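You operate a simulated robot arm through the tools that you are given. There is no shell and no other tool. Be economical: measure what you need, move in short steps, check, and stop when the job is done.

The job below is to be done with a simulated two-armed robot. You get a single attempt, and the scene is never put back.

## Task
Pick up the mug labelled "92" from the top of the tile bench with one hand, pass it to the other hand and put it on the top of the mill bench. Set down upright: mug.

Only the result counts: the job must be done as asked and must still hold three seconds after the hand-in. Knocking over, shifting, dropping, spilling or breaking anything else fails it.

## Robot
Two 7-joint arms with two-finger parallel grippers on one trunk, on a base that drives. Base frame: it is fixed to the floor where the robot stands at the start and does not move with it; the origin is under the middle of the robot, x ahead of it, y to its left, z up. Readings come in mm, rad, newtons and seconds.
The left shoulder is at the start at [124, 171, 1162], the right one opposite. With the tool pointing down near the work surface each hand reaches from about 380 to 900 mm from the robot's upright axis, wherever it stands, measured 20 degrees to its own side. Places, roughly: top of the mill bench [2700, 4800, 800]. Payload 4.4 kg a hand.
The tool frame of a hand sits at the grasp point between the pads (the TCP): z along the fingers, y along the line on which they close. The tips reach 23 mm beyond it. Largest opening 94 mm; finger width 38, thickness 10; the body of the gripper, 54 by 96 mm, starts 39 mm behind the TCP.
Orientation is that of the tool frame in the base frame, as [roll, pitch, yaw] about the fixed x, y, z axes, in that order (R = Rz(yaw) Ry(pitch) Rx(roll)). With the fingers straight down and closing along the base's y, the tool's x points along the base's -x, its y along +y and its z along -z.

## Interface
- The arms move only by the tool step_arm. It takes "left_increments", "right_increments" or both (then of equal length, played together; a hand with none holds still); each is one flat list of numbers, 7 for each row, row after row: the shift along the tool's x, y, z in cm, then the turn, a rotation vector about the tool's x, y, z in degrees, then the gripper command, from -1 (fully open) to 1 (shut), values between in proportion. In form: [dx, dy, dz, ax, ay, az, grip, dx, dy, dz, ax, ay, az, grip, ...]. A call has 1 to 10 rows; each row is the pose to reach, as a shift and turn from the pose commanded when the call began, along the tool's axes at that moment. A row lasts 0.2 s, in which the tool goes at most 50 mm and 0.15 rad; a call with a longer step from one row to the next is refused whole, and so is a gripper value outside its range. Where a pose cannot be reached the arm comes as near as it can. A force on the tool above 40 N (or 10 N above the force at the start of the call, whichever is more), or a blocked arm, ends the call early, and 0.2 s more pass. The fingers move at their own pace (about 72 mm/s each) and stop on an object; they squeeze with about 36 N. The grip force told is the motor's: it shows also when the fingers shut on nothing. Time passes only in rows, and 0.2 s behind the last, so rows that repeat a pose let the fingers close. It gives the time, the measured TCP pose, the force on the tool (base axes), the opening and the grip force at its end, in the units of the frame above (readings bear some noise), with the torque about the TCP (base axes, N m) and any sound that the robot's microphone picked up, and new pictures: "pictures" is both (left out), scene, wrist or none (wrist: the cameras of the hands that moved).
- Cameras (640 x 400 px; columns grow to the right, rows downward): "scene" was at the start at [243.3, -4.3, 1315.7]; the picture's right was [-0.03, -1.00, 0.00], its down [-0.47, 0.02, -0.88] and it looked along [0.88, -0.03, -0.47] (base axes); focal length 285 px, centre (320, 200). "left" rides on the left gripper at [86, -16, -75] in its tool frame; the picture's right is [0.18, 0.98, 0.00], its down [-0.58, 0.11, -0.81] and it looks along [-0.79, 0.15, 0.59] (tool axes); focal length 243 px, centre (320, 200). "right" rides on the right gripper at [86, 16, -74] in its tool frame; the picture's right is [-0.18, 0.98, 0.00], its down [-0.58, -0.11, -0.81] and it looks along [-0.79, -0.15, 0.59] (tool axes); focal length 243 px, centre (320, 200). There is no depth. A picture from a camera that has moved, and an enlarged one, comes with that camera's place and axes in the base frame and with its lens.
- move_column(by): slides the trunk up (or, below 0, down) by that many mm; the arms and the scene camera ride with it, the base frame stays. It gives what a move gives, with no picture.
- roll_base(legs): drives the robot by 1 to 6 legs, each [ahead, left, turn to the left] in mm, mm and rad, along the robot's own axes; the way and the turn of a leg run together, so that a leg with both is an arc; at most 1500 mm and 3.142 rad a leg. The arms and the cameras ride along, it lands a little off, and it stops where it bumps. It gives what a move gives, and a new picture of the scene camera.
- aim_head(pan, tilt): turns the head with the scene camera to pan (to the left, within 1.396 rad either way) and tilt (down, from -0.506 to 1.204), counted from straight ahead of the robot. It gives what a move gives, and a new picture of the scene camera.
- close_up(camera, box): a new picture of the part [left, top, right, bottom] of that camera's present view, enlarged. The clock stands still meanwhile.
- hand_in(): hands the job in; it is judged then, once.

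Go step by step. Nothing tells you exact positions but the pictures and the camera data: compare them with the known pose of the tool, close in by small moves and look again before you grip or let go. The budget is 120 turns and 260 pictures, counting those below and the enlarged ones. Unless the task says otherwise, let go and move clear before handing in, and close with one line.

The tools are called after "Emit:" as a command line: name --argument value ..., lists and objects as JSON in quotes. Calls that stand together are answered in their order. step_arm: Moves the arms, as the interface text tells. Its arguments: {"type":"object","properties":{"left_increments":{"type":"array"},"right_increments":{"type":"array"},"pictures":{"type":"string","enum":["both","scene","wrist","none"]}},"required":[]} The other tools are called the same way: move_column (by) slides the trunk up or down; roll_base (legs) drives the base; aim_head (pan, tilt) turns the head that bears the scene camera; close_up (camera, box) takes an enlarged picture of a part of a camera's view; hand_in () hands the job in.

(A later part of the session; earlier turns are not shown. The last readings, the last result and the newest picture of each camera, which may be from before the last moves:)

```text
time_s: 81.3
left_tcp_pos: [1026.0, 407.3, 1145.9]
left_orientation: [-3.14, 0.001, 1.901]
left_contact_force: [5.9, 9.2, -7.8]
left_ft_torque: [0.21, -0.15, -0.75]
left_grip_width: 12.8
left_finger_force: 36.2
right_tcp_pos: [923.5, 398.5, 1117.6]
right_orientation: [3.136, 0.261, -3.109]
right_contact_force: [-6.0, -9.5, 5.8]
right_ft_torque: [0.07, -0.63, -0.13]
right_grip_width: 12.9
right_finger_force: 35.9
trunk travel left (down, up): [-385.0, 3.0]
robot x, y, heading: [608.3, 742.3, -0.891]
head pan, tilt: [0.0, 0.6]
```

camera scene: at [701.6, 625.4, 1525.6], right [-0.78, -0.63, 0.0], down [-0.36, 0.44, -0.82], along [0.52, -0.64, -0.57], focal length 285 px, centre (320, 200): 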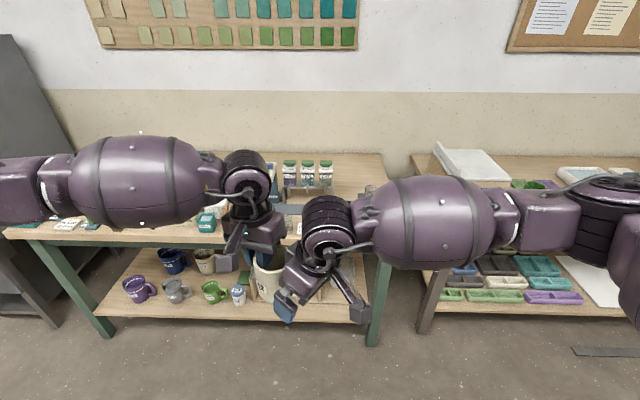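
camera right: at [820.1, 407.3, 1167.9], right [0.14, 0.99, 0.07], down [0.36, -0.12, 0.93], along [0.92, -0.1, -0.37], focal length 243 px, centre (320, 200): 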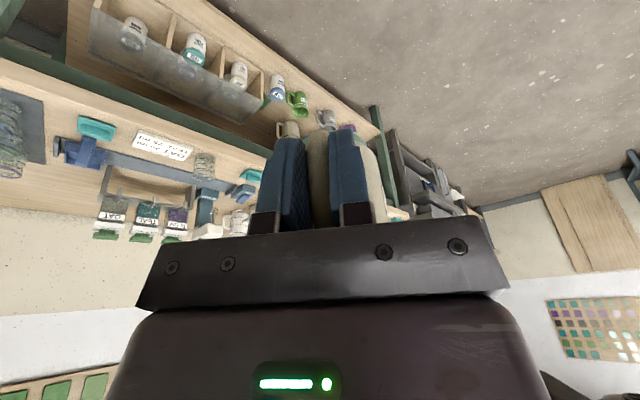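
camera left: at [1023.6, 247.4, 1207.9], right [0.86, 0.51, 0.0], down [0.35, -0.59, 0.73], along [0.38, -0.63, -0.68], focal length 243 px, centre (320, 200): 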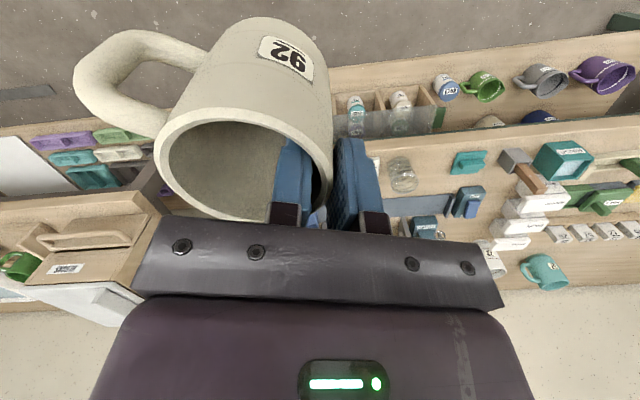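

Emit:
step_arm --right_increments '[0.1, -0.2, 0, 0, 0, 0, 1, 0.1, -0.2, 0, 0, 0, 0, 1]' --pictures "none"

```text
time_s: 81.9
left_tcp_pos: [1024.5, 407.1, 1145.1]
left_orientation: [-3.141, 0.001, 1.902]
left_contact_force: [2.1, 2.9, -11.1]
left_ft_torque: [0.34, -0.06, -0.25]
left_grip_width: 12.7
left_finger_force: 35.8
right_tcp_pos: [922.1, 396.9, 1116.8]
right_orientation: [3.136, 0.264, -3.108]
right_contact_force: [-2.7, -1.6, 8.0]
right_ft_torque: [-0.16, -0.89, 0.01]
right_grip_width: 12.9
right_finger_force: 35.1
trunk travel left (down, up): [-385.0, 3.0]
robot x, y, heading: [604.8, 741.4, -0.892]
head pan, tilt: [0.0, 0.6]
```

Strain is small now and the right hand bears the weight. I open the left gripper part-way and lift it out.

Emit:
step_arm --left_increments '[0, 0, 0, 0, 0, 0, 0.4, 0, 0, 0, 0, 0, 0, 0.2, 0, 0, 0, 0, 0, 0, 0.2]' --pictures "both"

Emit:
close_up --camera "scene" --box '[220, 210, 364, 300]'

```text
time_s: 82.7
left_tcp_pos: [1024.0, 406.8, 1145.1]
left_orientation: [-3.14, -0.001, 1.9]
left_contact_force: [-0.7, -0.6, 0.1]
left_ft_torque: [0.01, 0.0, -0.03]
left_grip_width: 37.5
left_finger_force: 0.1
right_tcp_pos: [921.9, 396.8, 1116.1]
right_orientation: [3.137, 0.26, -3.109]
right_contact_force: [0.5, -0.1, 0.3]
right_ft_torque: [-0.02, 0.17, -0.03]
right_grip_width: 13.1
right_finger_force: 35.7
trunk travel left (down, up): [-385.0, 3.0]
robot x, y, heading: [606.5, 734.8, -0.887]
head pan, tilt: [0.0, 0.6]
camera scene: at [701.3, 625.4, 1525.6], right [-0.78, -0.63, 0.0], down [-0.36, 0.44, -0.82], along [0.52, -0.64, -0.57], focal length 285 px, centre (320, 200)
camera left: at [980.1, 483.1, 1220.1], right [0.87, 0.49, 0.0], down [0.29, -0.51, 0.81], along [0.4, -0.7, -0.59], focal length 243 px, centre (320, 200)
```

scene: 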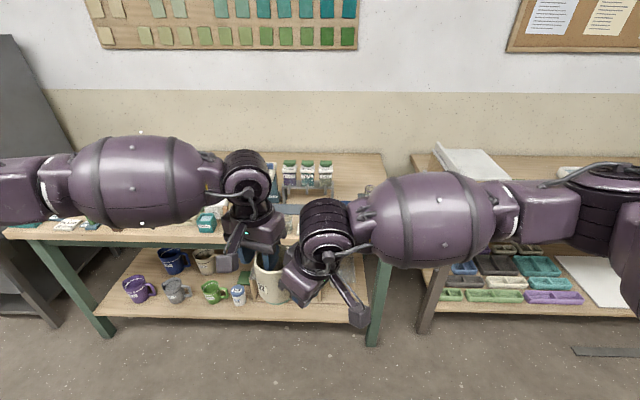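
left: 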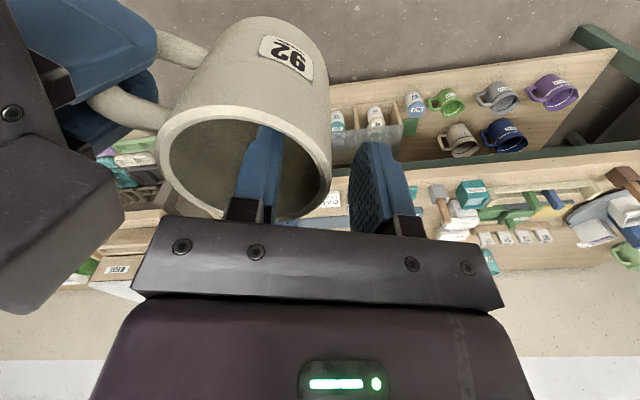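

```text
4.44 times, centred on (292, 255) of scene
camera zoom: at [701.3, 625.4, 1525.6], right [-0.78, -0.63, 0.0], down [-0.36, 0.44, -0.82], along [0.52, -0.64, -0.57], focal length 1267 px, centre (444, -44)
```

zoom: 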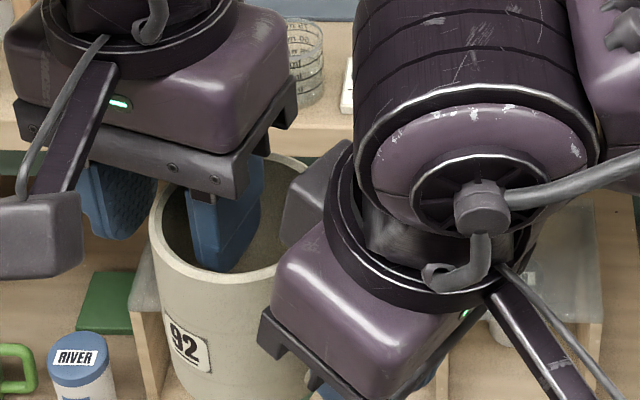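

Mug stays in the right hand. I lift the left hand straight out.

Emit:
step_arm --left_increments '[0, 0, -2, 0, 0, 0, 0.2, 0, 0, -5, 0, 0, 0, 0.2, 0, 0, -9, 0, 0, 0, 0.2, 0, 2, -12, 0, 0, 0, 0, 0, 6, -12, 0, 0, -6, 0, 0, 10, -12, 0, 0, -12, 0, 0, 14, -12, 0, 0, -18, 0]' --pictures "both"

```text
time_s: 84.3
left_tcp_pos: [1159.2, 455.7, 1263.8]
left_orientation: [-3.14, 0.0, 2.214]
left_contact_force: [-0.1, 0.5, 0.6]
left_ft_torque: [-0.01, -0.04, 0.01]
left_grip_width: 47.0
left_finger_force: 0.2
right_tcp_pos: [922.9, 397.7, 1115.5]
right_orientation: [3.136, 0.259, -3.109]
right_contact_force: [0.5, -0.1, 0.4]
right_ft_torque: [0.0, 0.2, 0.02]
right_grip_width: 12.5
right_finger_force: 36.3
trunk travel left (down, up): [-385.0, 3.0]
robot x, y, heading: [609.8, 741.4, -0.888]
head pan, tilt: [0.0, 0.6]
camera scene: at [702.4, 626.3, 1525.6], right [-0.77, -0.63, 0.0], down [-0.36, 0.44, -0.82], along [0.52, -0.64, -0.57], focal length 285 px, centre (320, 200)
camera left: at [1093.0, 515.2, 1339.5], right [0.68, 0.74, 0.0], down [0.44, -0.4, 0.81], along [0.59, -0.55, -0.59], focal length 243 px, centre (320, 200)
```

scene: 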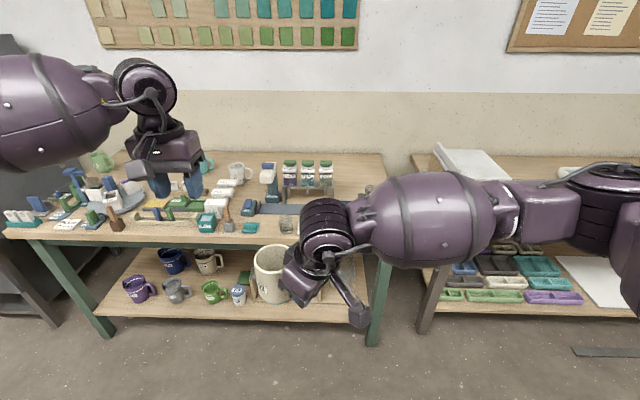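
left: 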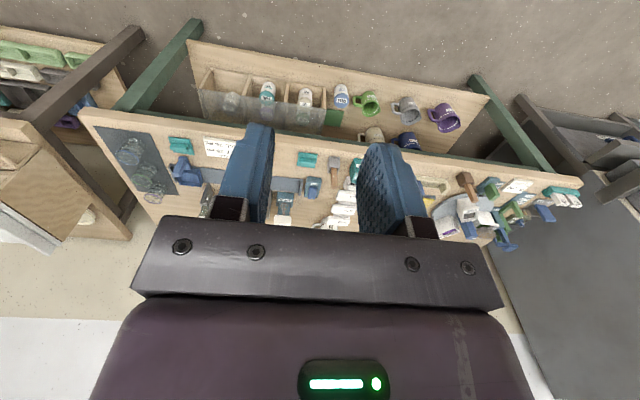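

Handover complete: the right hand holds the mug by the handle. The mill bench lies ~4.6 m away; I turn left toward it and look.

Emit:
roll_base --legs '[[0, 0, 1.98]]'

Emit:
aim_head --pan 0 --tilt 0.25

```text
time_s: 89.4
left_tcp_pos: [679.4, 1354.2, 1265.4]
left_orientation: [-3.139, -0.001, -2.133]
left_contact_force: [0.2, -0.1, -0.8]
left_ft_torque: [0.02, 0.03, 0.01]
left_grip_width: 46.9
left_finger_force: 0.1
right_tcp_pos: [817.0, 1156.7, 1116.2]
right_orientation: [3.134, 0.26, -1.173]
right_contact_force: [0.7, -1.0, -0.5]
right_ft_torque: [-0.15, -0.08, 0.04]
right_grip_width: 12.9
right_finger_force: 35.9
trunk travel left (down, up): [-385.0, 3.0]
robot x, y, heading: [609.6, 734.2, 1.051]
head pan, tilt: [0.0, 0.6]
camera scene: at [681.4, 865.8, 1525.6], right [0.87, -0.5, 0.0], down [-0.28, -0.49, -0.82], along [0.41, 0.72, -0.57], focal length 285 px, centre (320, 200)
```

scene: 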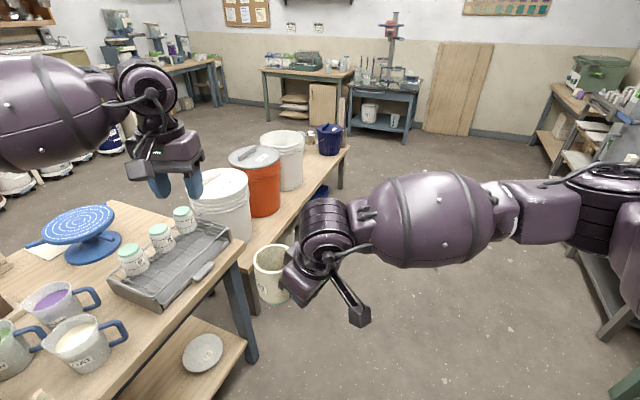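

```text
time_s: 90.2
left_tcp_pos: [678.4, 1353.0, 1264.1]
left_orientation: [-3.14, 0.001, -2.133]
left_contact_force: [0.1, -0.1, -0.1]
left_ft_torque: [-0.03, -0.01, 0.04]
left_grip_width: 46.7
left_finger_force: 0.0
right_tcp_pos: [819.3, 1155.0, 1116.7]
right_orientation: [3.136, 0.26, -1.172]
right_contact_force: [0.3, -0.3, -0.1]
right_ft_torque: [-0.17, -0.08, 0.01]
right_grip_width: 12.8
right_finger_force: 36.2
trunk travel left (down, up): [-385.0, 3.0]
robot x, y, heading: [609.0, 740.5, 1.049]
head pan, tilt: [0.0, 0.25]
camera scene: at [684.1, 870.1, 1557.8], right [0.87, -0.5, 0.0], down [-0.12, -0.22, -0.97], along [0.48, 0.84, -0.25], focal length 285 px, centre (320, 200)
```

scene: 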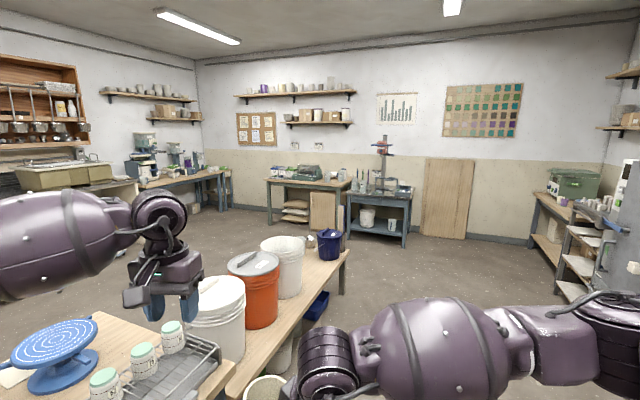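

The mill bench is the wooden-top bench at the back wall. A bucket bench blocks the direct line, so I turn parallel to the tile wall, drive past its end, and then look.

Emit:
roll_base --legs '[[0, 0, -0.43], [0, -120, 0], [1250, 0, 0], [1150, 0, 0]]'

Emit:
aim_head --pan 0.6 --tilt 0.35

```text
time_s: 104.5
left_tcp_pos: [2880.9, 2629.2, 1264.5]
left_orientation: [-3.14, 0.0, -2.516]
left_contact_force: [0.1, -0.2, -0.3]
left_ft_torque: [0.0, 0.0, 0.01]
left_grip_width: 47.0
left_finger_force: 0.0
right_tcp_pos: [2935.4, 2393.8, 1115.4]
right_orientation: [3.134, 0.26, -1.556]
right_contact_force: [0.6, 0.3, -0.4]
right_ft_torque: [-0.21, 0.0, 0.02]
right_grip_width: 12.8
right_finger_force: 36.0
trunk travel left (down, up): [-385.0, 3.0]
robot x, y, heading: [2584.2, 2086.0, 0.666]
head pan, tilt: [0.0, 0.25]
camera scene: at [2704.5, 2178.6, 1557.8], right [0.62, -0.79, 0.0], down [-0.19, -0.15, -0.97], along [0.76, 0.6, -0.25], focal length 285 px, centre (320, 200)
```

scene: 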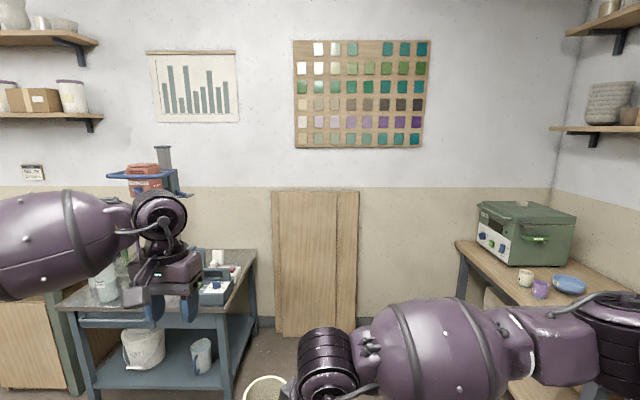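

```text
time_s: 105.5
left_tcp_pos: [2880.3, 2628.4, 1264.6]
left_orientation: [-3.14, 0.0, -2.515]
left_contact_force: [1.0, 0.1, -0.7]
left_ft_torque: [-0.01, -0.01, 0.0]
left_grip_width: 46.8
left_finger_force: 0.1
right_tcp_pos: [2935.3, 2393.6, 1115.1]
right_orientation: [3.135, 0.26, -1.554]
right_contact_force: [0.2, -0.3, -0.4]
right_ft_torque: [-0.18, 0.0, -0.02]
right_grip_width: 13.1
right_finger_force: 36.5
trunk travel left (down, up): [-385.0, 3.0]
robot x, y, heading: [2585.4, 2083.8, 0.67]
head pan, tilt: [0.6, 0.351]
camera scene: at [2658.9, 2209.5, 1548.4], right [0.95, -0.3, 0.0], down [-0.1, -0.33, -0.94], along [0.28, 0.9, -0.34], focal length 285 px, centre (320, 200)
```

scene: 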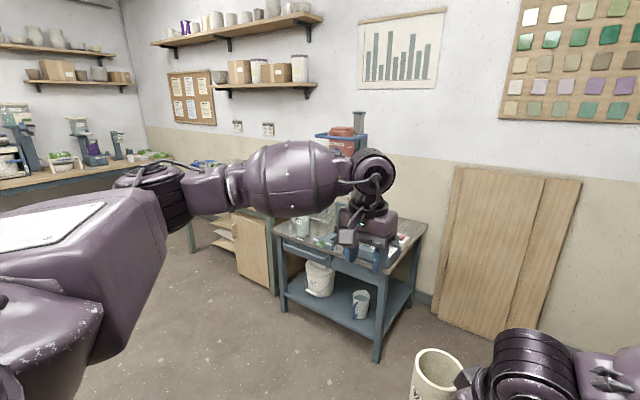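

Facing the back wall squarely now. I strafe left toward the mill bench in two legs and view its top.

Emit:
roll_base --legs '[[0, 1000, 0], [0, 950, 0]]'

Emit:
aim_head --pan 0 --tilt 0.4

```text
time_s: 111.3
left_tcp_pos: [2494.6, 3125.8, 1265.8]
left_orientation: [3.141, -0.002, -2.526]
left_contact_force: [0.2, -0.3, -0.4]
left_ft_torque: [0.01, 0.03, -0.01]
left_grip_width: 47.1
left_finger_force: 0.1
right_tcp_pos: [2545.9, 2888.1, 1116.0]
right_orientation: [3.133, 0.26, -1.568]
right_contact_force: [1.1, 0.7, 0.7]
right_ft_torque: [-0.18, 0.0, 0.0]
right_grip_width: 12.5
right_finger_force: 35.9
trunk travel left (down, up): [-385.0, 3.0]
robot x, y, heading: [2195.4, 2586.3, 0.651]
head pan, tilt: [0.6, 0.351]
stopped in leg 1: the robot was blocked; the commanded pose is now the measured one
camera scene: at [2269.2, 2707.3, 1548.5], right [0.95, -0.31, 0.0], down [-0.11, -0.33, -0.94], along [0.29, 0.89, -0.34], focal length 285 px, centre (320, 200)
```

scene: 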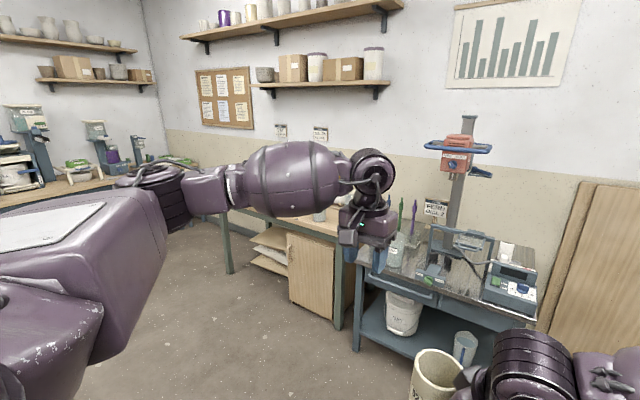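

```text
time_s: 112.3
left_tcp_pos: [2495.3, 3125.8, 1264.1]
left_orientation: [3.14, -0.001, -2.526]
left_contact_force: [0.6, 0.2, 0.5]
left_ft_torque: [0.01, 0.01, -0.01]
left_grip_width: 46.9
left_finger_force: 0.0
right_tcp_pos: [2546.5, 2889.9, 1116.8]
right_orientation: [3.134, 0.262, -1.567]
right_contact_force: [-0.4, -0.3, 0.2]
right_ft_torque: [-0.19, 0.0, 0.01]
right_grip_width: 12.8
right_finger_force: 35.9
trunk travel left (down, up): [-385.0, 3.0]
robot x, y, heading: [2192.9, 2584.9, 0.655]
head pan, tilt: [0.0, 0.4]
camera scene: at [2313.6, 2675.8, 1543.9], right [0.61, -0.79, 0.0], down [-0.31, -0.24, -0.92], along [0.73, 0.56, -0.39], focal length 285 px, centre (320, 200)
```

scene: 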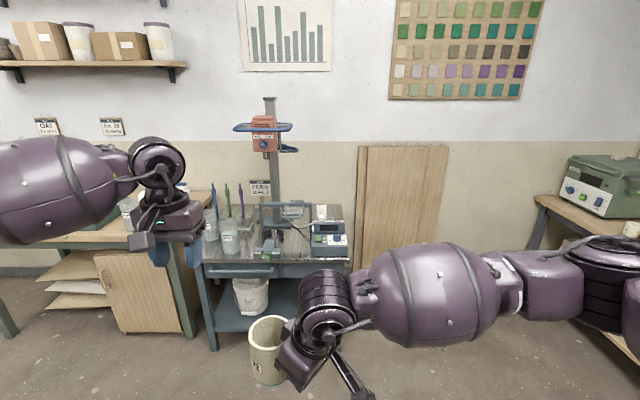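

The strafe was blocked after ~630 mm. I look left/down to see what is in the way.

Emit:
aim_head --pan 1.39 --tilt 0.9

Emit:
aim_head --pan 1.39 --tilt 0.4

```text
time_s: 113.8
left_tcp_pos: [2495.1, 3126.8, 1264.1]
left_orientation: [-3.139, -0.003, -2.523]
left_contact_force: [-0.3, 0.4, 0.3]
left_ft_torque: [-0.03, -0.01, -0.01]
left_grip_width: 47.1
left_finger_force: 0.1
right_tcp_pos: [2546.1, 2889.5, 1116.1]
right_orientation: [3.134, 0.261, -1.565]
right_contact_force: [0.1, 0.1, 0.1]
right_ft_torque: [-0.17, -0.02, 0.0]
right_grip_width: 12.9
right_finger_force: 35.8
trunk travel left (down, up): [-385.0, 3.0]
robot x, y, heading: [2195.0, 2583.5, 0.661]
head pan, tilt: [1.389, 0.901]
camera scene: at [2205.4, 2687.1, 1500.9], right [0.89, 0.46, 0.0], down [0.36, -0.7, -0.62], along [-0.28, 0.55, -0.78], focal length 285 px, centre (320, 200)
```

scene: 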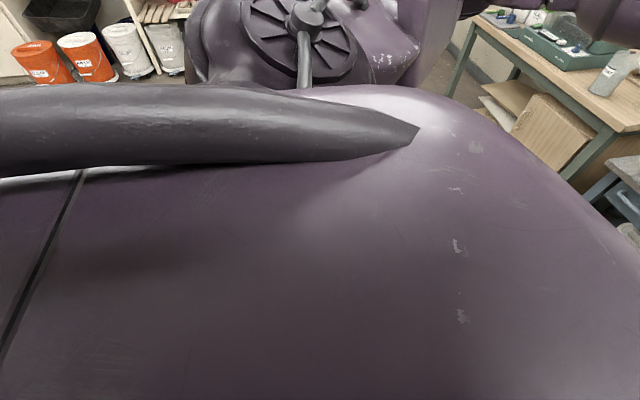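

```text
time_s: 114.8
left_tcp_pos: [2495.2, 3127.1, 1264.4]
left_orientation: [3.142, -0.002, -2.525]
left_contact_force: [0.0, 0.4, -1.3]
left_ft_torque: [-0.02, -0.02, -0.04]
left_grip_width: 47.3
left_finger_force: 0.1
right_tcp_pos: [2546.5, 2889.3, 1115.3]
right_orientation: [3.137, 0.261, -1.566]
right_contact_force: [0.2, 0.1, 0.1]
right_ft_torque: [-0.16, -0.03, 0.04]
right_grip_width: 12.8
right_finger_force: 35.7
trunk travel left (down, up): [-385.0, 3.0]
robot x, y, heading: [2195.9, 2583.9, 0.657]
head pan, tilt: [1.389, 0.4]
camera scene: at [2197.6, 2702.3, 1543.8], right [0.89, 0.46, 0.0], down [0.18, -0.35, -0.92], along [-0.42, 0.82, -0.39], focal length 285 px, centre (320, 200)
```

scene: 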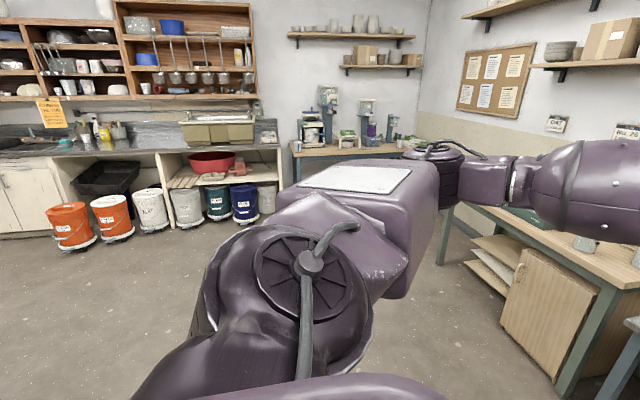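

I bumped the low bucket bench's end, about 300 mm to my left (it is only ~0.4 m high). I step right, pass its end and strafe left beyond it.

Emit:
roll_base --legs '[[0, -60, 0], [560, 0, 0]]'

Emit:
roll_base --legs '[[0, 700, 0]]'

Emit:
aim_head --pan 0.2 --tilt 0.5

```text
time_s: 118.8
left_tcp_pos: [2977.3, 3426.4, 1265.7]
left_orientation: [-3.14, -0.003, -2.524]
left_contact_force: [-0.7, 0.7, -0.7]
left_ft_torque: [0.0, 0.01, -0.03]
left_grip_width: 46.9
left_finger_force: 0.0
right_tcp_pos: [3030.7, 3187.8, 1115.5]
right_orientation: [3.135, 0.262, -1.563]
right_contact_force: [-0.6, 0.2, 0.3]
right_ft_torque: [-0.2, 0.01, 0.02]
right_grip_width: 12.9
right_finger_force: 36.6
trunk travel left (down, up): [-385.0, 3.0]
robot x, y, heading: [2682.4, 2884.4, 0.657]
head pan, tilt: [1.389, 0.4]
camera scene: at [2683.4, 3000.6, 1543.8], right [0.89, 0.46, 0.0], down [0.18, -0.35, -0.92], along [-0.42, 0.82, -0.39], focal length 285 px, centre (320, 200)
```

scene: 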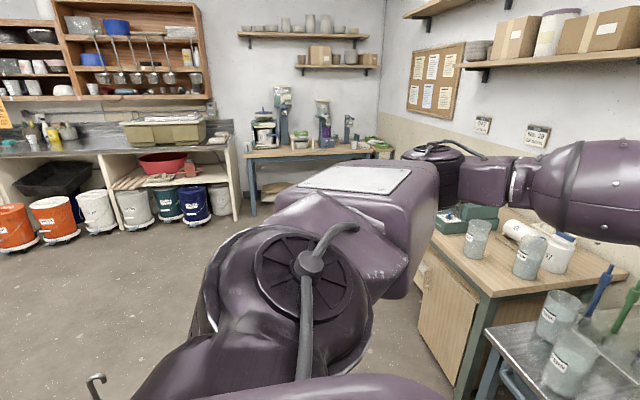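

```text
time_s: 125.4
left_tcp_pos: [2543.9, 3980.6, 1263.7]
left_orientation: [3.141, -0.002, -2.516]
left_contact_force: [-0.3, -0.9, -0.8]
left_ft_torque: [-0.01, 0.02, -0.01]
left_grip_width: 46.7
left_finger_force: 0.1
right_tcp_pos: [2597.4, 3745.2, 1116.1]
right_orientation: [3.136, 0.262, -1.558]
right_contact_force: [0.6, -1.2, -0.1]
right_ft_torque: [-0.21, 0.02, -0.01]
right_grip_width: 12.9
right_finger_force: 35.8
trunk travel left (down, up): [-385.0, 3.0]
robot x, y, heading: [2249.2, 3434.7, 0.664]
head pan, tilt: [1.389, 0.4]
camera scene: at [2251.1, 3554.2, 1543.9], right [0.89, 0.46, 0.0], down [0.18, -0.34, -0.92], along [-0.43, 0.82, -0.39], focal length 285 px, centre (320, 200)
```

scene: 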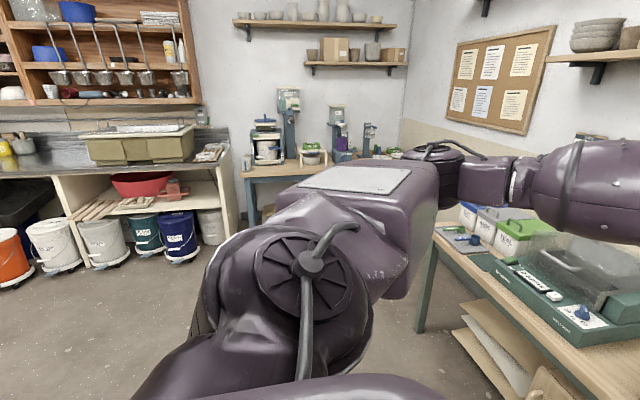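

```text
time_s: 126.8
left_tcp_pos: [2543.7, 3981.0, 1265.2]
left_orientation: [-3.139, -0.001, -2.515]
left_contact_force: [-1.4, 0.1, 1.0]
left_ft_torque: [-0.03, -0.01, -0.02]
left_grip_width: 46.9
left_finger_force: 0.2
right_tcp_pos: [2597.2, 3744.5, 1116.4]
right_orientation: [3.133, 0.261, -1.556]
right_contact_force: [0.6, -0.3, 0.2]
right_ft_torque: [-0.15, -0.04, -0.01]
right_grip_width: 12.7
right_finger_force: 36.1
trunk travel left (down, up): [-385.0, 3.0]
robot x, y, heading: [2248.6, 3442.5, 0.667]
head pan, tilt: [0.201, 0.499]
camera scene: at [2353.1, 3541.3, 1534.7], right [0.76, -0.65, 0.0], down [-0.31, -0.36, -0.88], along [0.57, 0.67, -0.48], focal length 285 px, centre (320, 200)
```

scene: 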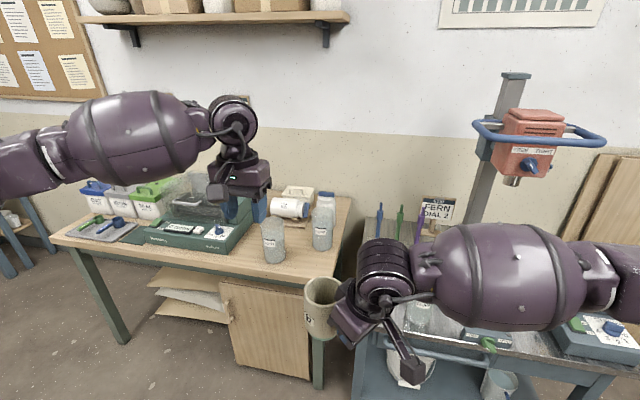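

The mill bench top has a free spot between the front jar and the mill: about (fwd 930, left 515) from here. I turn the mug's handle toward me and bring it in front of the right shoulder; the left hand retracts.

Emit:
step_arm --right_increments '[1, -1.3, -0.27, 1.35, 0, 5.08, 1, 2, -2.6, -0.53, 2.7, 0, 10.16, 1, 3, -3.9, -0.8, 4.05, 0, 15.24, 1, 4, -5.1, -1.06, 5.4, 0, 20.32, 1, 5, -6.4, -1.33, 6.75, 0, 25.4, 1, 6, -7.7, -1.6, 8.1, 0, 30.5, 1, 7, -9, -1.86, 9.45, 0, 35.6, 1, 8, -10.3, -2.13, 10.8, 0, 40.6, 1, 9, -11.6, -2.4, 12.15, 0, 45.7, 1, 9.95, -12.85, -2.66, 13.5, 0, 50.8, 1]' --left_increments '[1.5, 0, 0, 0, 0, 0, 0, 3, 0, 0, 0, 0, 0, 0, 4.5, 0, 0, 0, 0, 0, 0, 6, 0, 0, 0, 0, 0, 0, 7.5, 0, 0, 0, 0, 0, 0, 9, 0, 0, 0, 0, 0, 0, 10.5, 0, 0, 0, 0, 0, 0, 12, 0, 0, 0, 0, 0, 0, 13.5, 0, 0, 0, 0, 0, 0, 15, 0, 0, 0, 0, 0, 0]' --pictures "both"

```text
time_s: 129.0
left_tcp_pos: [2420.7, 3891.4, 1265.1]
left_orientation: [-3.141, -0.002, -2.516]
left_contact_force: [0.7, -0.6, 0.3]
left_ft_torque: [0.02, 0.02, -0.03]
left_grip_width: 46.8
left_finger_force: 0.1
right_tcp_pos: [2726.6, 3643.3, 1114.9]
right_orientation: [3.137, 0.256, -2.475]
right_contact_force: [0.2, -0.1, -0.2]
right_ft_torque: [-0.11, 0.14, -0.01]
right_grip_width: 12.5
right_finger_force: 35.8
trunk travel left (down, up): [-385.0, 3.0]
robot x, y, heading: [2250.3, 3439.0, 0.665]
head pan, tilt: [0.201, 0.499]
camera scene: at [2353.0, 3540.6, 1534.8], right [0.76, -0.65, 0.0], down [-0.31, -0.36, -0.88], along [0.57, 0.67, -0.48], focal length 285 px, centre (320, 200)
camera right: at [2636.6, 3593.8, 1165.7], right [-0.47, 0.88, 0.05], down [0.35, 0.13, 0.93], along [0.81, 0.45, -0.37], focal length 243 px, centre (320, 200)
camera left: at [2359.6, 3827.4, 1339.5], right [-0.72, 0.69, 0.0], down [0.41, 0.43, 0.81], along [0.56, 0.58, -0.59], focal length 243 px, centre (320, 200)
```

scene: 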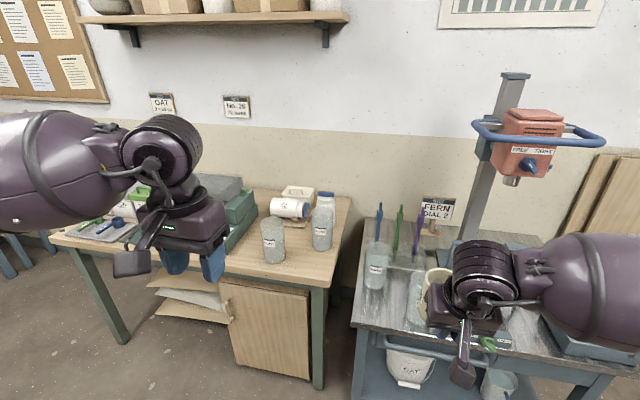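
right: 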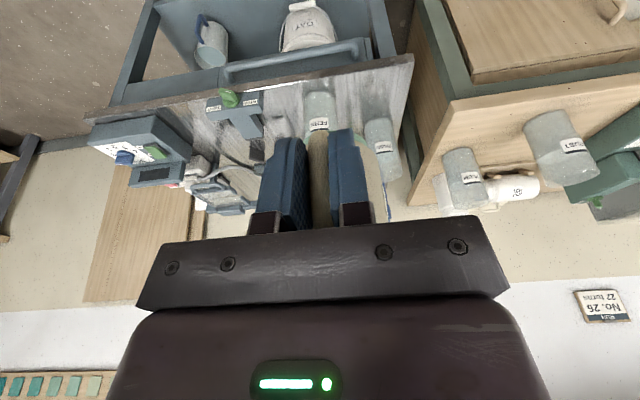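
left: 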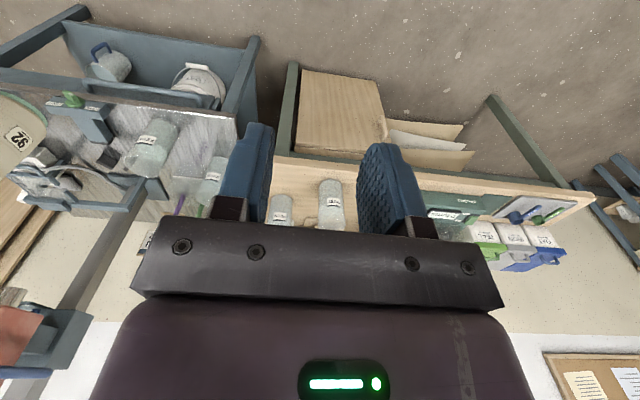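

Now I strafe left 640 mm so the free spot lies in front of the right arm.

Emit:
roll_base --legs '[[0, 640, 0]]'

Emit:
aim_head --pan -0.1 --tilt 0.6

```text
time_s: 135.1
left_tcp_pos: [2025.1, 4399.1, 1264.7]
left_orientation: [3.142, -0.002, -2.517]
left_contact_force: [-0.4, -1.0, -0.1]
left_ft_torque: [-0.03, -0.02, -0.01]
left_grip_width: 47.0
left_finger_force: 0.1
right_tcp_pos: [2329.3, 4150.7, 1115.5]
right_orientation: [3.137, 0.256, -2.473]
right_contact_force: [-0.6, 0.1, 1.5]
right_ft_torque: [-0.11, 0.15, 0.0]
right_grip_width: 12.8
right_finger_force: 36.1
trunk travel left (down, up): [-385.0, 3.0]
robot x, y, heading: [1851.6, 3944.2, 0.662]
head pan, tilt: [0.201, 0.499]
camera scene: at [1956.5, 4048.2, 1534.7], right [0.76, -0.65, 0.0], down [-0.31, -0.36, -0.88], along [0.57, 0.67, -0.48], focal length 285 px, centre (320, 200)
```

scene: 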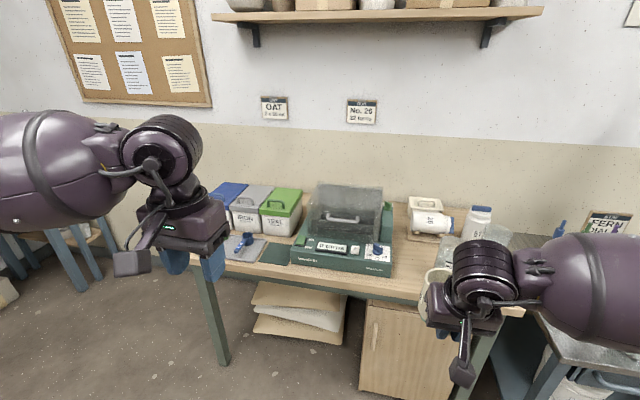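

```text
time_s: 135.9
left_tcp_pos: [2025.6, 4398.8, 1265.2]
left_orientation: [-3.141, -0.001, -2.517]
left_contact_force: [0.3, -0.2, -0.3]
left_ft_torque: [0.05, 0.01, 0.01]
left_grip_width: 47.0
left_finger_force: 0.0
right_tcp_pos: [2332.0, 4150.2, 1115.4]
right_orientation: [3.137, 0.254, -2.473]
right_contact_force: [-0.6, -0.3, 0.2]
right_ft_torque: [-0.11, 0.15, 0.01]
right_grip_width: 12.9
right_finger_force: 35.9
trunk travel left (down, up): [-385.0, 3.0]
robot x, y, heading: [1852.3, 3943.7, 0.662]
head pan, tilt: [-0.099, 0.6]
camera scene: at [1972.2, 4026.2, 1525.7], right [0.54, -0.84, 0.0], down [-0.48, -0.3, -0.83], along [0.7, 0.44, -0.56], focal length 285 px, centre (320, 200)
```

scene: 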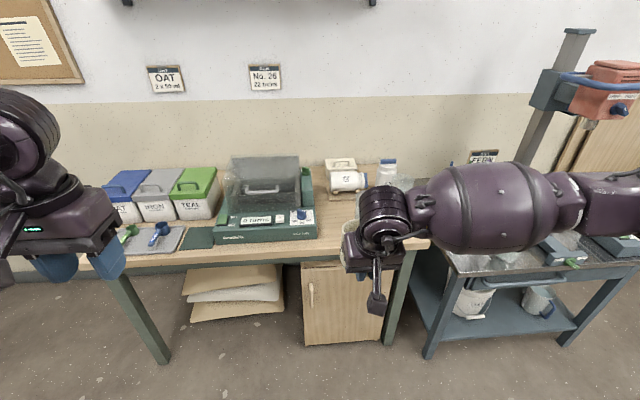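

Between mill and jar the gap is ~160 mm; the right-front corner area (right of the jar) is roomier. I strafe right 278 mm, then check before advancing.

Emit:
roll_base --legs '[[0, -278, 0], [100, 0, 0]]'

Emit:
aim_head --pan 0.1 --tilt 0.6

Emit:
close_up --camera "right" --box '[0, 0, 640, 400]'

```text
time_s: 139.6
left_tcp_pos: [2270.9, 4244.5, 1264.4]
left_orientation: [-3.14, -0.001, -2.514]
left_contact_force: [0.0, -0.4, 1.1]
left_ft_torque: [0.0, -0.01, 0.03]
left_grip_width: 47.0
left_finger_force: 0.2
right_tcp_pos: [2577.3, 3997.6, 1114.8]
right_orientation: [3.136, 0.253, -2.473]
right_contact_force: [-0.6, 0.2, 0.2]
right_ft_torque: [-0.09, 0.15, 0.01]
right_grip_width: 12.9
right_finger_force: 35.6
trunk travel left (down, up): [-385.0, 3.0]
robot x, y, heading: [2099.3, 3793.7, 0.664]
head pan, tilt: [-0.099, 0.6]
camera scene: at [2218.9, 3872.4, 1525.5], right [0.54, -0.84, 0.0], down [-0.48, -0.3, -0.82], along [0.7, 0.44, -0.57], focal length 285 px, centre (320, 200)
```

scene: 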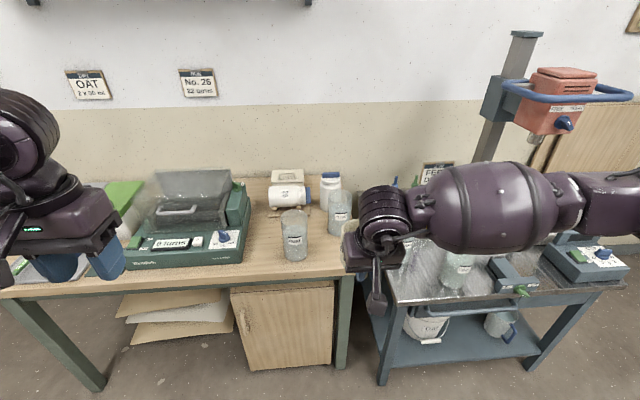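

```text
time_s: 140.4
left_tcp_pos: [2270.1, 4245.2, 1265.2]
left_orientation: [-3.141, -0.002, -2.514]
left_contact_force: [0.4, 0.2, 0.0]
left_ft_torque: [0.01, 0.0, -0.03]
left_grip_width: 47.0
left_finger_force: 0.1
right_tcp_pos: [2575.9, 3996.6, 1114.8]
right_orientation: [3.136, 0.256, -2.473]
right_contact_force: [-0.2, 0.0, -0.2]
right_ft_torque: [-0.1, 0.14, 0.01]
right_grip_width: 12.8
right_finger_force: 36.1
trunk travel left (down, up): [-385.0, 3.0]
robot x, y, heading: [2101.5, 3790.8, 0.663]
head pan, tilt: [0.099, 0.6]
camera scene: at [2207.3, 3885.3, 1525.7], right [0.69, -0.72, 0.0], down [-0.41, -0.39, -0.83], along [0.6, 0.57, -0.56], focal length 285 px, centre (320, 200)
```

scene: 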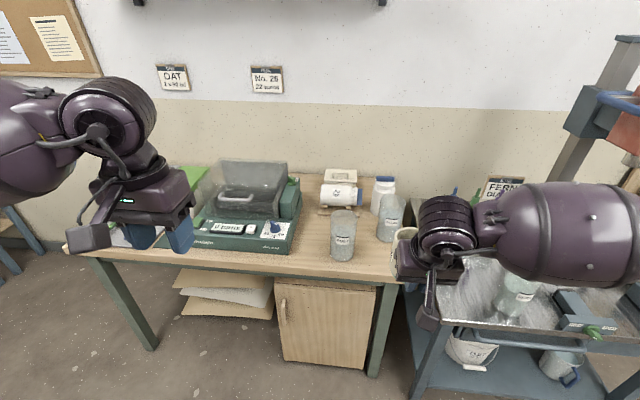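

```text
1.00 times, centred on (320, 200) of right (not enlarged: the box is as wide or as high as the picture)
camera zoom: at [2485.9, 3946.9, 1165.6], right [-0.47, 0.88, 0.05], down [0.35, 0.13, 0.93], along [0.81, 0.45, -0.37], focal length 243 px, centre (320, 200)
```

zoom: 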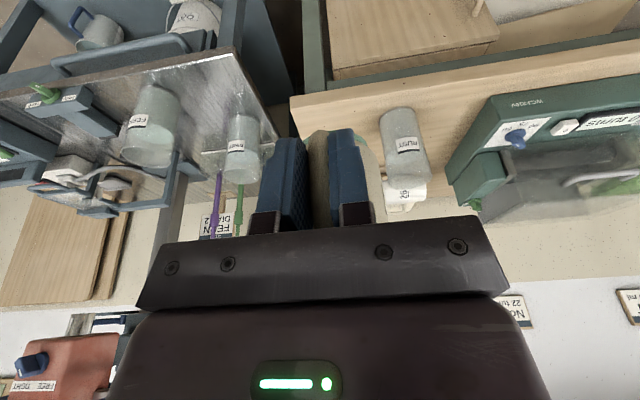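

Relative to me now: bench edge at fwd 760, jars at (868, 3) and (971, −175), corner at left ≈ −210. Target mug centre (835, −118). I drive 264 mm forward at the current safe height.

Emit:
roll_base --legs '[[264, 10, 0]]'

Emit:
aim_head --pan -0.15 --tilt 0.8

Emit:
close_up --camera "right" --box '[0, 0, 640, 400]'

Emit:
close_up --camera "left" --box '[0, 0, 640, 400]'

```text
time_s: 142.3
left_tcp_pos: [2476.2, 4417.9, 1264.2]
left_orientation: [-3.14, -0.002, -2.517]
left_contact_force: [0.8, 0.3, 0.7]
left_ft_torque: [-0.02, -0.01, 0.03]
left_grip_width: 46.9
left_finger_force: 0.0
right_tcp_pos: [2780.3, 4168.8, 1114.3]
right_orientation: [3.136, 0.252, -2.473]
right_contact_force: [-0.4, 0.4, -1.1]
right_ft_torque: [-0.11, 0.13, -0.01]
right_grip_width: 12.9
right_finger_force: 36.6
trunk travel left (down, up): [-385.0, 3.0]
robot x, y, heading: [2302.6, 3963.5, 0.669]
head pan, tilt: [0.099, 0.6]
camera scene: at [2411.7, 4058.3, 1525.5], right [0.69, -0.72, 0.0], down [-0.41, -0.39, -0.82], along [0.6, 0.57, -0.57], focal length 285 px, centre (320, 200)
```

scene: 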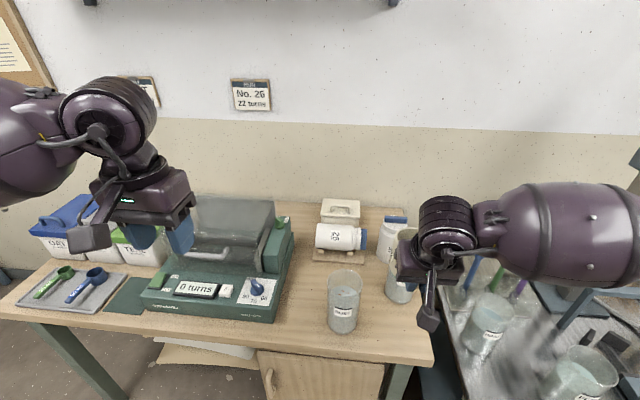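

```text
time_s: 143.0
left_tcp_pos: [2473.6, 4416.4, 1264.7]
left_orientation: [3.141, -0.002, -2.518]
left_contact_force: [-0.4, 0.1, -0.2]
left_ft_torque: [-0.02, -0.01, 0.02]
left_grip_width: 47.1
left_finger_force: 0.1
right_tcp_pos: [2779.3, 4169.0, 1115.2]
right_orientation: [3.137, 0.253, -2.473]
right_contact_force: [-0.2, -0.5, -0.3]
right_ft_torque: [-0.16, 0.14, 0.03]
right_grip_width: 12.9
right_finger_force: 36.0
trunk travel left (down, up): [-385.0, 3.0]
robot x, y, heading: [2303.5, 3965.4, 0.659]
head pan, tilt: [-0.15, 0.799]
camera scene: at [2417.1, 4036.1, 1508.8], right [0.49, -0.87, 0.0], down [-0.62, -0.35, -0.7], along [0.61, 0.34, -0.72], focal length 285 px, centre (320, 200)
```

scene: 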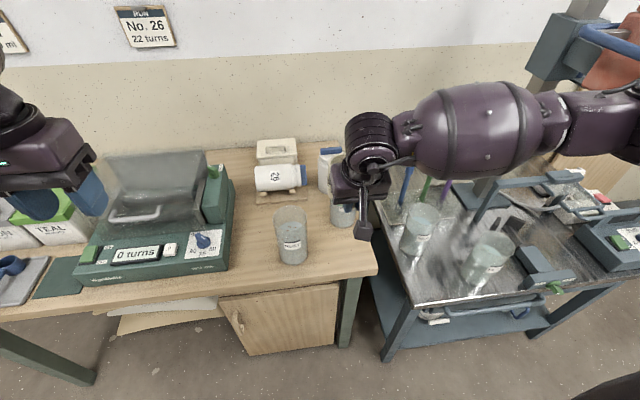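

```text
1.00 times, centred on (320, 200) of right (not enlarged: the box is as wide or as high as the picture)
camera zoom: at [2689.3, 4118.7, 1165.6], right [-0.47, 0.88, 0.05], down [0.35, 0.13, 0.93], along [0.81, 0.45, -0.37], focal length 243 px, centre (320, 200)
```

zoom: 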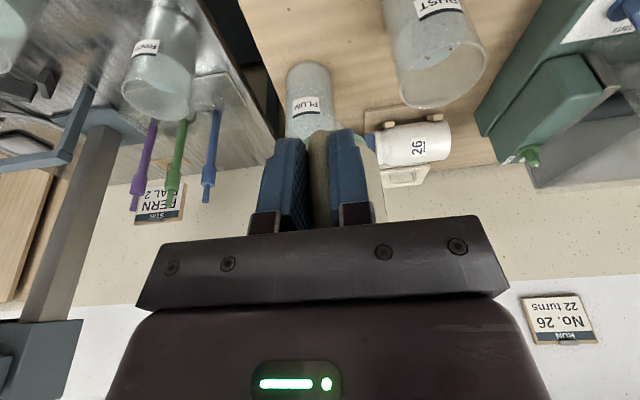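

```text
1.00 times, centred on (320, 200) of left (not enlarged: the box is as wide or as high as the picture)
camera zoom: at [2412.5, 4352.5, 1339.4], right [-0.72, 0.69, 0.0], down [0.41, 0.43, 0.81], along [0.56, 0.58, -0.59], focal length 243 px, centre (320, 200)
```

zoom: 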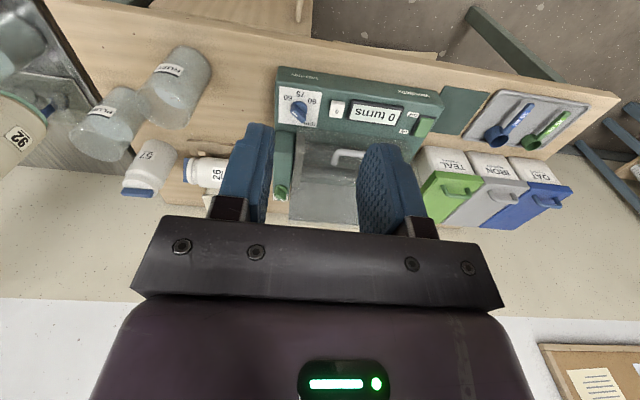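

Mug centre would be ~53 mm behind the edge; I move it 25 mm further in and lower it vertically to about 57 mm above the top.

Emit:
step_arm --right_increments '[-2.42, 0, 0.63, 0, 0, 0, 1, -1.66, 0, 3.5, 0, 0, 0, 1, -0.9, 0, 6.5, 0, 0, 0, 1, -0.16, 0, 9.3, 0, 0, 0, 1, 0.6, 0, 12.2, 0, 0, 0, 1, 1.35, 0, 15.1, 0, 0, 0, 1, 2.0, 0, 17.6, 0, 0, 0, 1, 2.35, 0, 19, 0, 0, 0, 1]' --pictures "both"

Emit:
close_up --camera "scene" --box '[240, 130, 432, 250]'

```text
time_s: 144.8
left_tcp_pos: [2474.2, 4416.1, 1264.5]
left_orientation: [-3.141, -0.001, -2.517]
left_contact_force: [0.4, -0.6, 0.5]
left_ft_torque: [0.01, -0.03, 0.01]
left_grip_width: 47.0
left_finger_force: 0.0
right_tcp_pos: [2799.4, 4184.0, 924.1]
right_orientation: [3.135, 0.254, -2.473]
right_contact_force: [0.0, -0.3, 0.2]
right_ft_torque: [-0.08, 0.15, 0.02]
right_grip_width: 13.1
right_finger_force: 35.7
trunk travel left (down, up): [-385.0, 3.0]
robot x, y, heading: [2304.5, 3963.4, 0.665]
head pan, tilt: [-0.15, 0.799]
camera scene: at [2417.6, 4036.2, 1508.8], right [0.49, -0.87, 0.0], down [-0.62, -0.35, -0.7], along [0.61, 0.34, -0.72], focal length 285 px, centre (320, 200)
camera right: at [2709.5, 4134.9, 975.8], right [-0.47, 0.88, 0.05], down [0.35, 0.13, 0.93], along [0.81, 0.45, -0.37], focal length 243 px, centre (320, 200)
```

scene: 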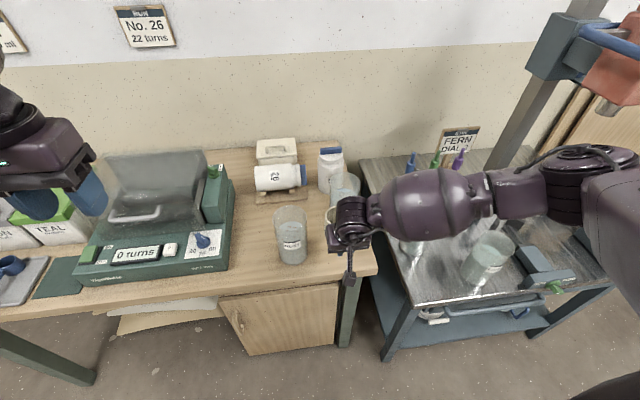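
right: 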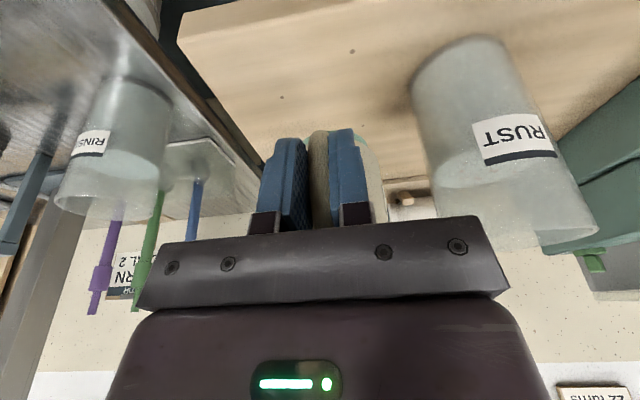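

```text
3.33 times, centred on (336, 190) of scene
camera zoom: at [2417.6, 4036.2, 1508.8], right [0.49, -0.87, 0.0], down [-0.62, -0.35, -0.7], along [0.61, 0.34, -0.72], focal length 950 px, centre (267, 233)
```

zoom: 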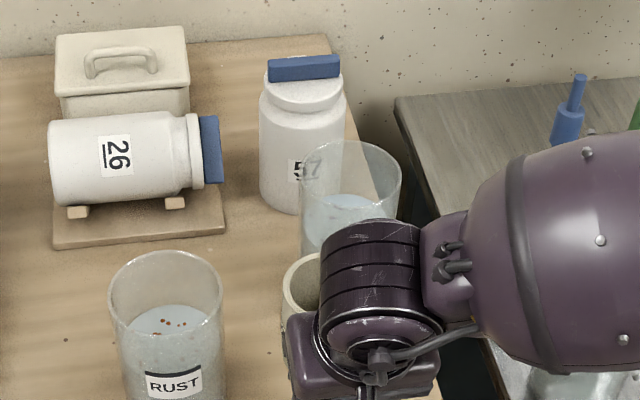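

Clearances to the jars are ~35–40 mm. I lower further in small steps, watching for contact.

Emit:
step_arm --right_increments '[0.5, 0, 1.94, 0, 0, 0, 1, 1, 0, 3.87, 0, 0, 0, 1, 1.25, 0, 4.84, 0, 0, 0, 1]' --pictures "wrist"

Emit:
step_arm --right_increments '[0.07, 0, 0.29, 0, 0, 0, 1, 0.15, 0, 0.58, 0, 0, 0, 1, 0.22, 0, 0.87, 0, 0, 0, 1, 0.27, 0, 1.06, 0, 0, 0, 1]' --pictures "none"

```text
time_s: 145.6
left_tcp_pos: [2474.8, 4418.5, 1264.8]
left_orientation: [3.141, 0.0, -2.517]
left_contact_force: [-0.5, 0.4, -0.1]
left_ft_torque: [0.01, 0.0, -0.03]
left_grip_width: 47.1
left_finger_force: 0.1
right_tcp_pos: [2800.9, 4184.0, 875.7]
right_orientation: [3.135, 0.254, -2.474]
right_contact_force: [0.3, -0.2, -1.0]
right_ft_torque: [-0.1, 0.18, -0.02]
right_grip_width: 12.8
right_finger_force: 36.4
trunk travel left (down, up): [-385.0, 3.0]
robot x, y, heading: [2301.2, 3960.4, 0.667]
head pan, tilt: [-0.15, 0.799]
camera right: at [2709.8, 4134.2, 925.8], right [-0.47, 0.88, 0.05], down [0.35, 0.13, 0.93], along [0.81, 0.45, -0.37], focal length 243 px, centre (320, 200)
```

right: 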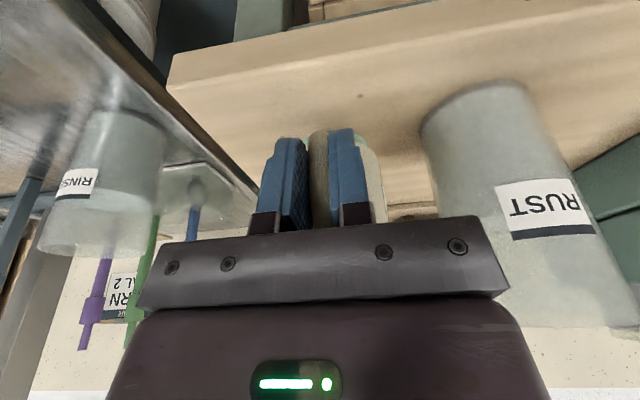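

```text
time_s: 146.6
left_tcp_pos: [2474.7, 4417.1, 1265.6]
left_orientation: [3.141, -0.002, -2.517]
left_contact_force: [0.3, 0.5, 1.0]
left_ft_torque: [-0.01, 0.01, 0.0]
left_grip_width: 46.9
left_finger_force: 0.1
right_tcp_pos: [2800.0, 4185.0, 864.3]
right_orientation: [3.138, 0.255, -2.472]
right_contact_force: [0.0, -1.4, -0.1]
right_ft_torque: [-0.12, 0.15, -0.01]
right_grip_width: 12.8
right_finger_force: 36.0
trunk travel left (down, up): [-385.0, 3.0]
robot x, y, heading: [2301.6, 3963.2, 0.661]
head pan, tilt: [-0.15, 0.799]
```

Emit:
step_arm --right_increments '[0.05, 0, 0.19, 0, 0, 0, 1, 0.1, 0, 0.39, 0, 0, 0, 1]' --pictures "none"

Emit:
step_arm --right_increments '[0.04, 0, 0.15, 0, 0, 0, 1, 0.08, 0, 0.29, 0, 0, 0, 1]' --pictures "none"

```text
time_s: 147.2
left_tcp_pos: [2474.6, 4417.1, 1264.9]
left_orientation: [3.142, -0.002, -2.519]
left_contact_force: [0.2, 0.2, 0.8]
left_ft_torque: [-0.02, 0.0, 0.01]
left_grip_width: 46.9
left_finger_force: 0.0
right_tcp_pos: [2798.5, 4185.0, 859.8]
right_orientation: [3.136, 0.254, -2.473]
right_contact_force: [-0.1, 0.3, 0.5]
right_ft_torque: [-0.11, 0.15, -0.01]
right_grip_width: 13.0
right_finger_force: 36.0
trunk travel left (down, up): [-385.0, 3.0]
robot x, y, heading: [2301.3, 3963.0, 0.666]
head pan, tilt: [-0.15, 0.799]
```

```text
time_s: 147.8
left_tcp_pos: [2474.8, 4418.6, 1265.3]
left_orientation: [3.14, 0.0, -2.516]
left_contact_force: [-0.3, 0.4, -0.7]
left_ft_torque: [-0.01, 0.02, 0.01]
left_grip_width: 47.0
left_finger_force: 0.2
right_tcp_pos: [2798.3, 4184.7, 856.6]
right_orientation: [3.137, 0.255, -2.472]
right_contact_force: [0.5, 0.1, -0.1]
right_ft_torque: [-0.14, 0.15, -0.01]
right_grip_width: 12.9
right_finger_force: 36.0
trunk travel left (down, up): [-385.0, 3.0]
robot x, y, heading: [2300.8, 3961.8, 0.671]
head pan, tilt: [-0.15, 0.799]
```

No contact yet; continue in ~3 mm steps.

Emit:
step_arm --right_increments '[0.04, 0, 0.15, 0, 0, 0, 1, 0.08, 0, 0.29, 0, 0, 0, 1]' --pictures "none"

Emit:
close_up --camera "scene" --box '[290, 170, 402, 240]'

Emit:
close_up --camera "right" --box '[200, 80, 440, 230]'

```text
time_s: 148.4
left_tcp_pos: [2476.4, 4416.7, 1265.3]
left_orientation: [-3.141, -0.001, -2.517]
left_contact_force: [0.6, 0.0, -0.2]
left_ft_torque: [0.01, -0.01, 0.01]
left_grip_width: 46.9
left_finger_force: 0.1
right_tcp_pos: [2799.8, 4184.8, 853.9]
right_orientation: [3.137, 0.253, -2.473]
right_contact_force: [0.1, -0.7, 0.0]
right_ft_torque: [-0.12, 0.13, -0.02]
right_grip_width: 12.9
right_finger_force: 35.5
trunk travel left (down, up): [-385.0, 3.0]
robot x, y, heading: [2303.8, 3961.6, 0.664]
head pan, tilt: [-0.15, 0.799]
```

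```text
5.71 times, centred on (346, 205) of scene
camera zoom: at [2417.5, 4036.2, 1508.8], right [0.49, -0.87, 0.0], down [-0.62, -0.35, -0.7], along [0.61, 0.34, -0.72], focal length 1629 px, centre (171, 171)
```

zoom: 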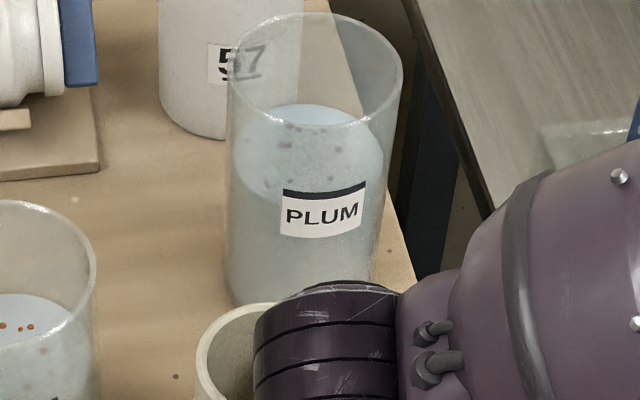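

```text
2.67 times, centred on (320, 155) of right
camera zoom: at [2708.7, 4135.0, 905.0], right [-0.47, 0.88, 0.05], down [0.35, 0.13, 0.93], along [0.81, 0.45, -0.37], focal length 647 px, centre (320, 320)
```

zoom: 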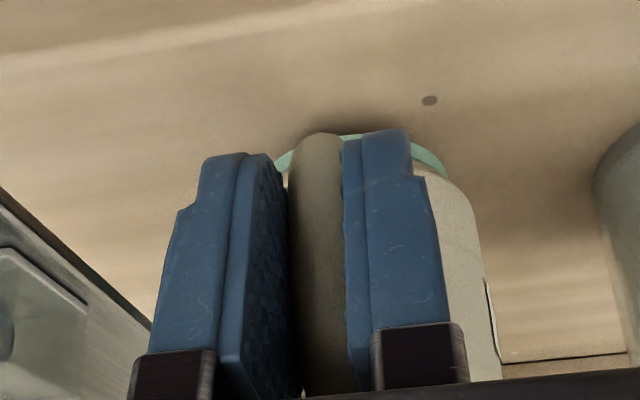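

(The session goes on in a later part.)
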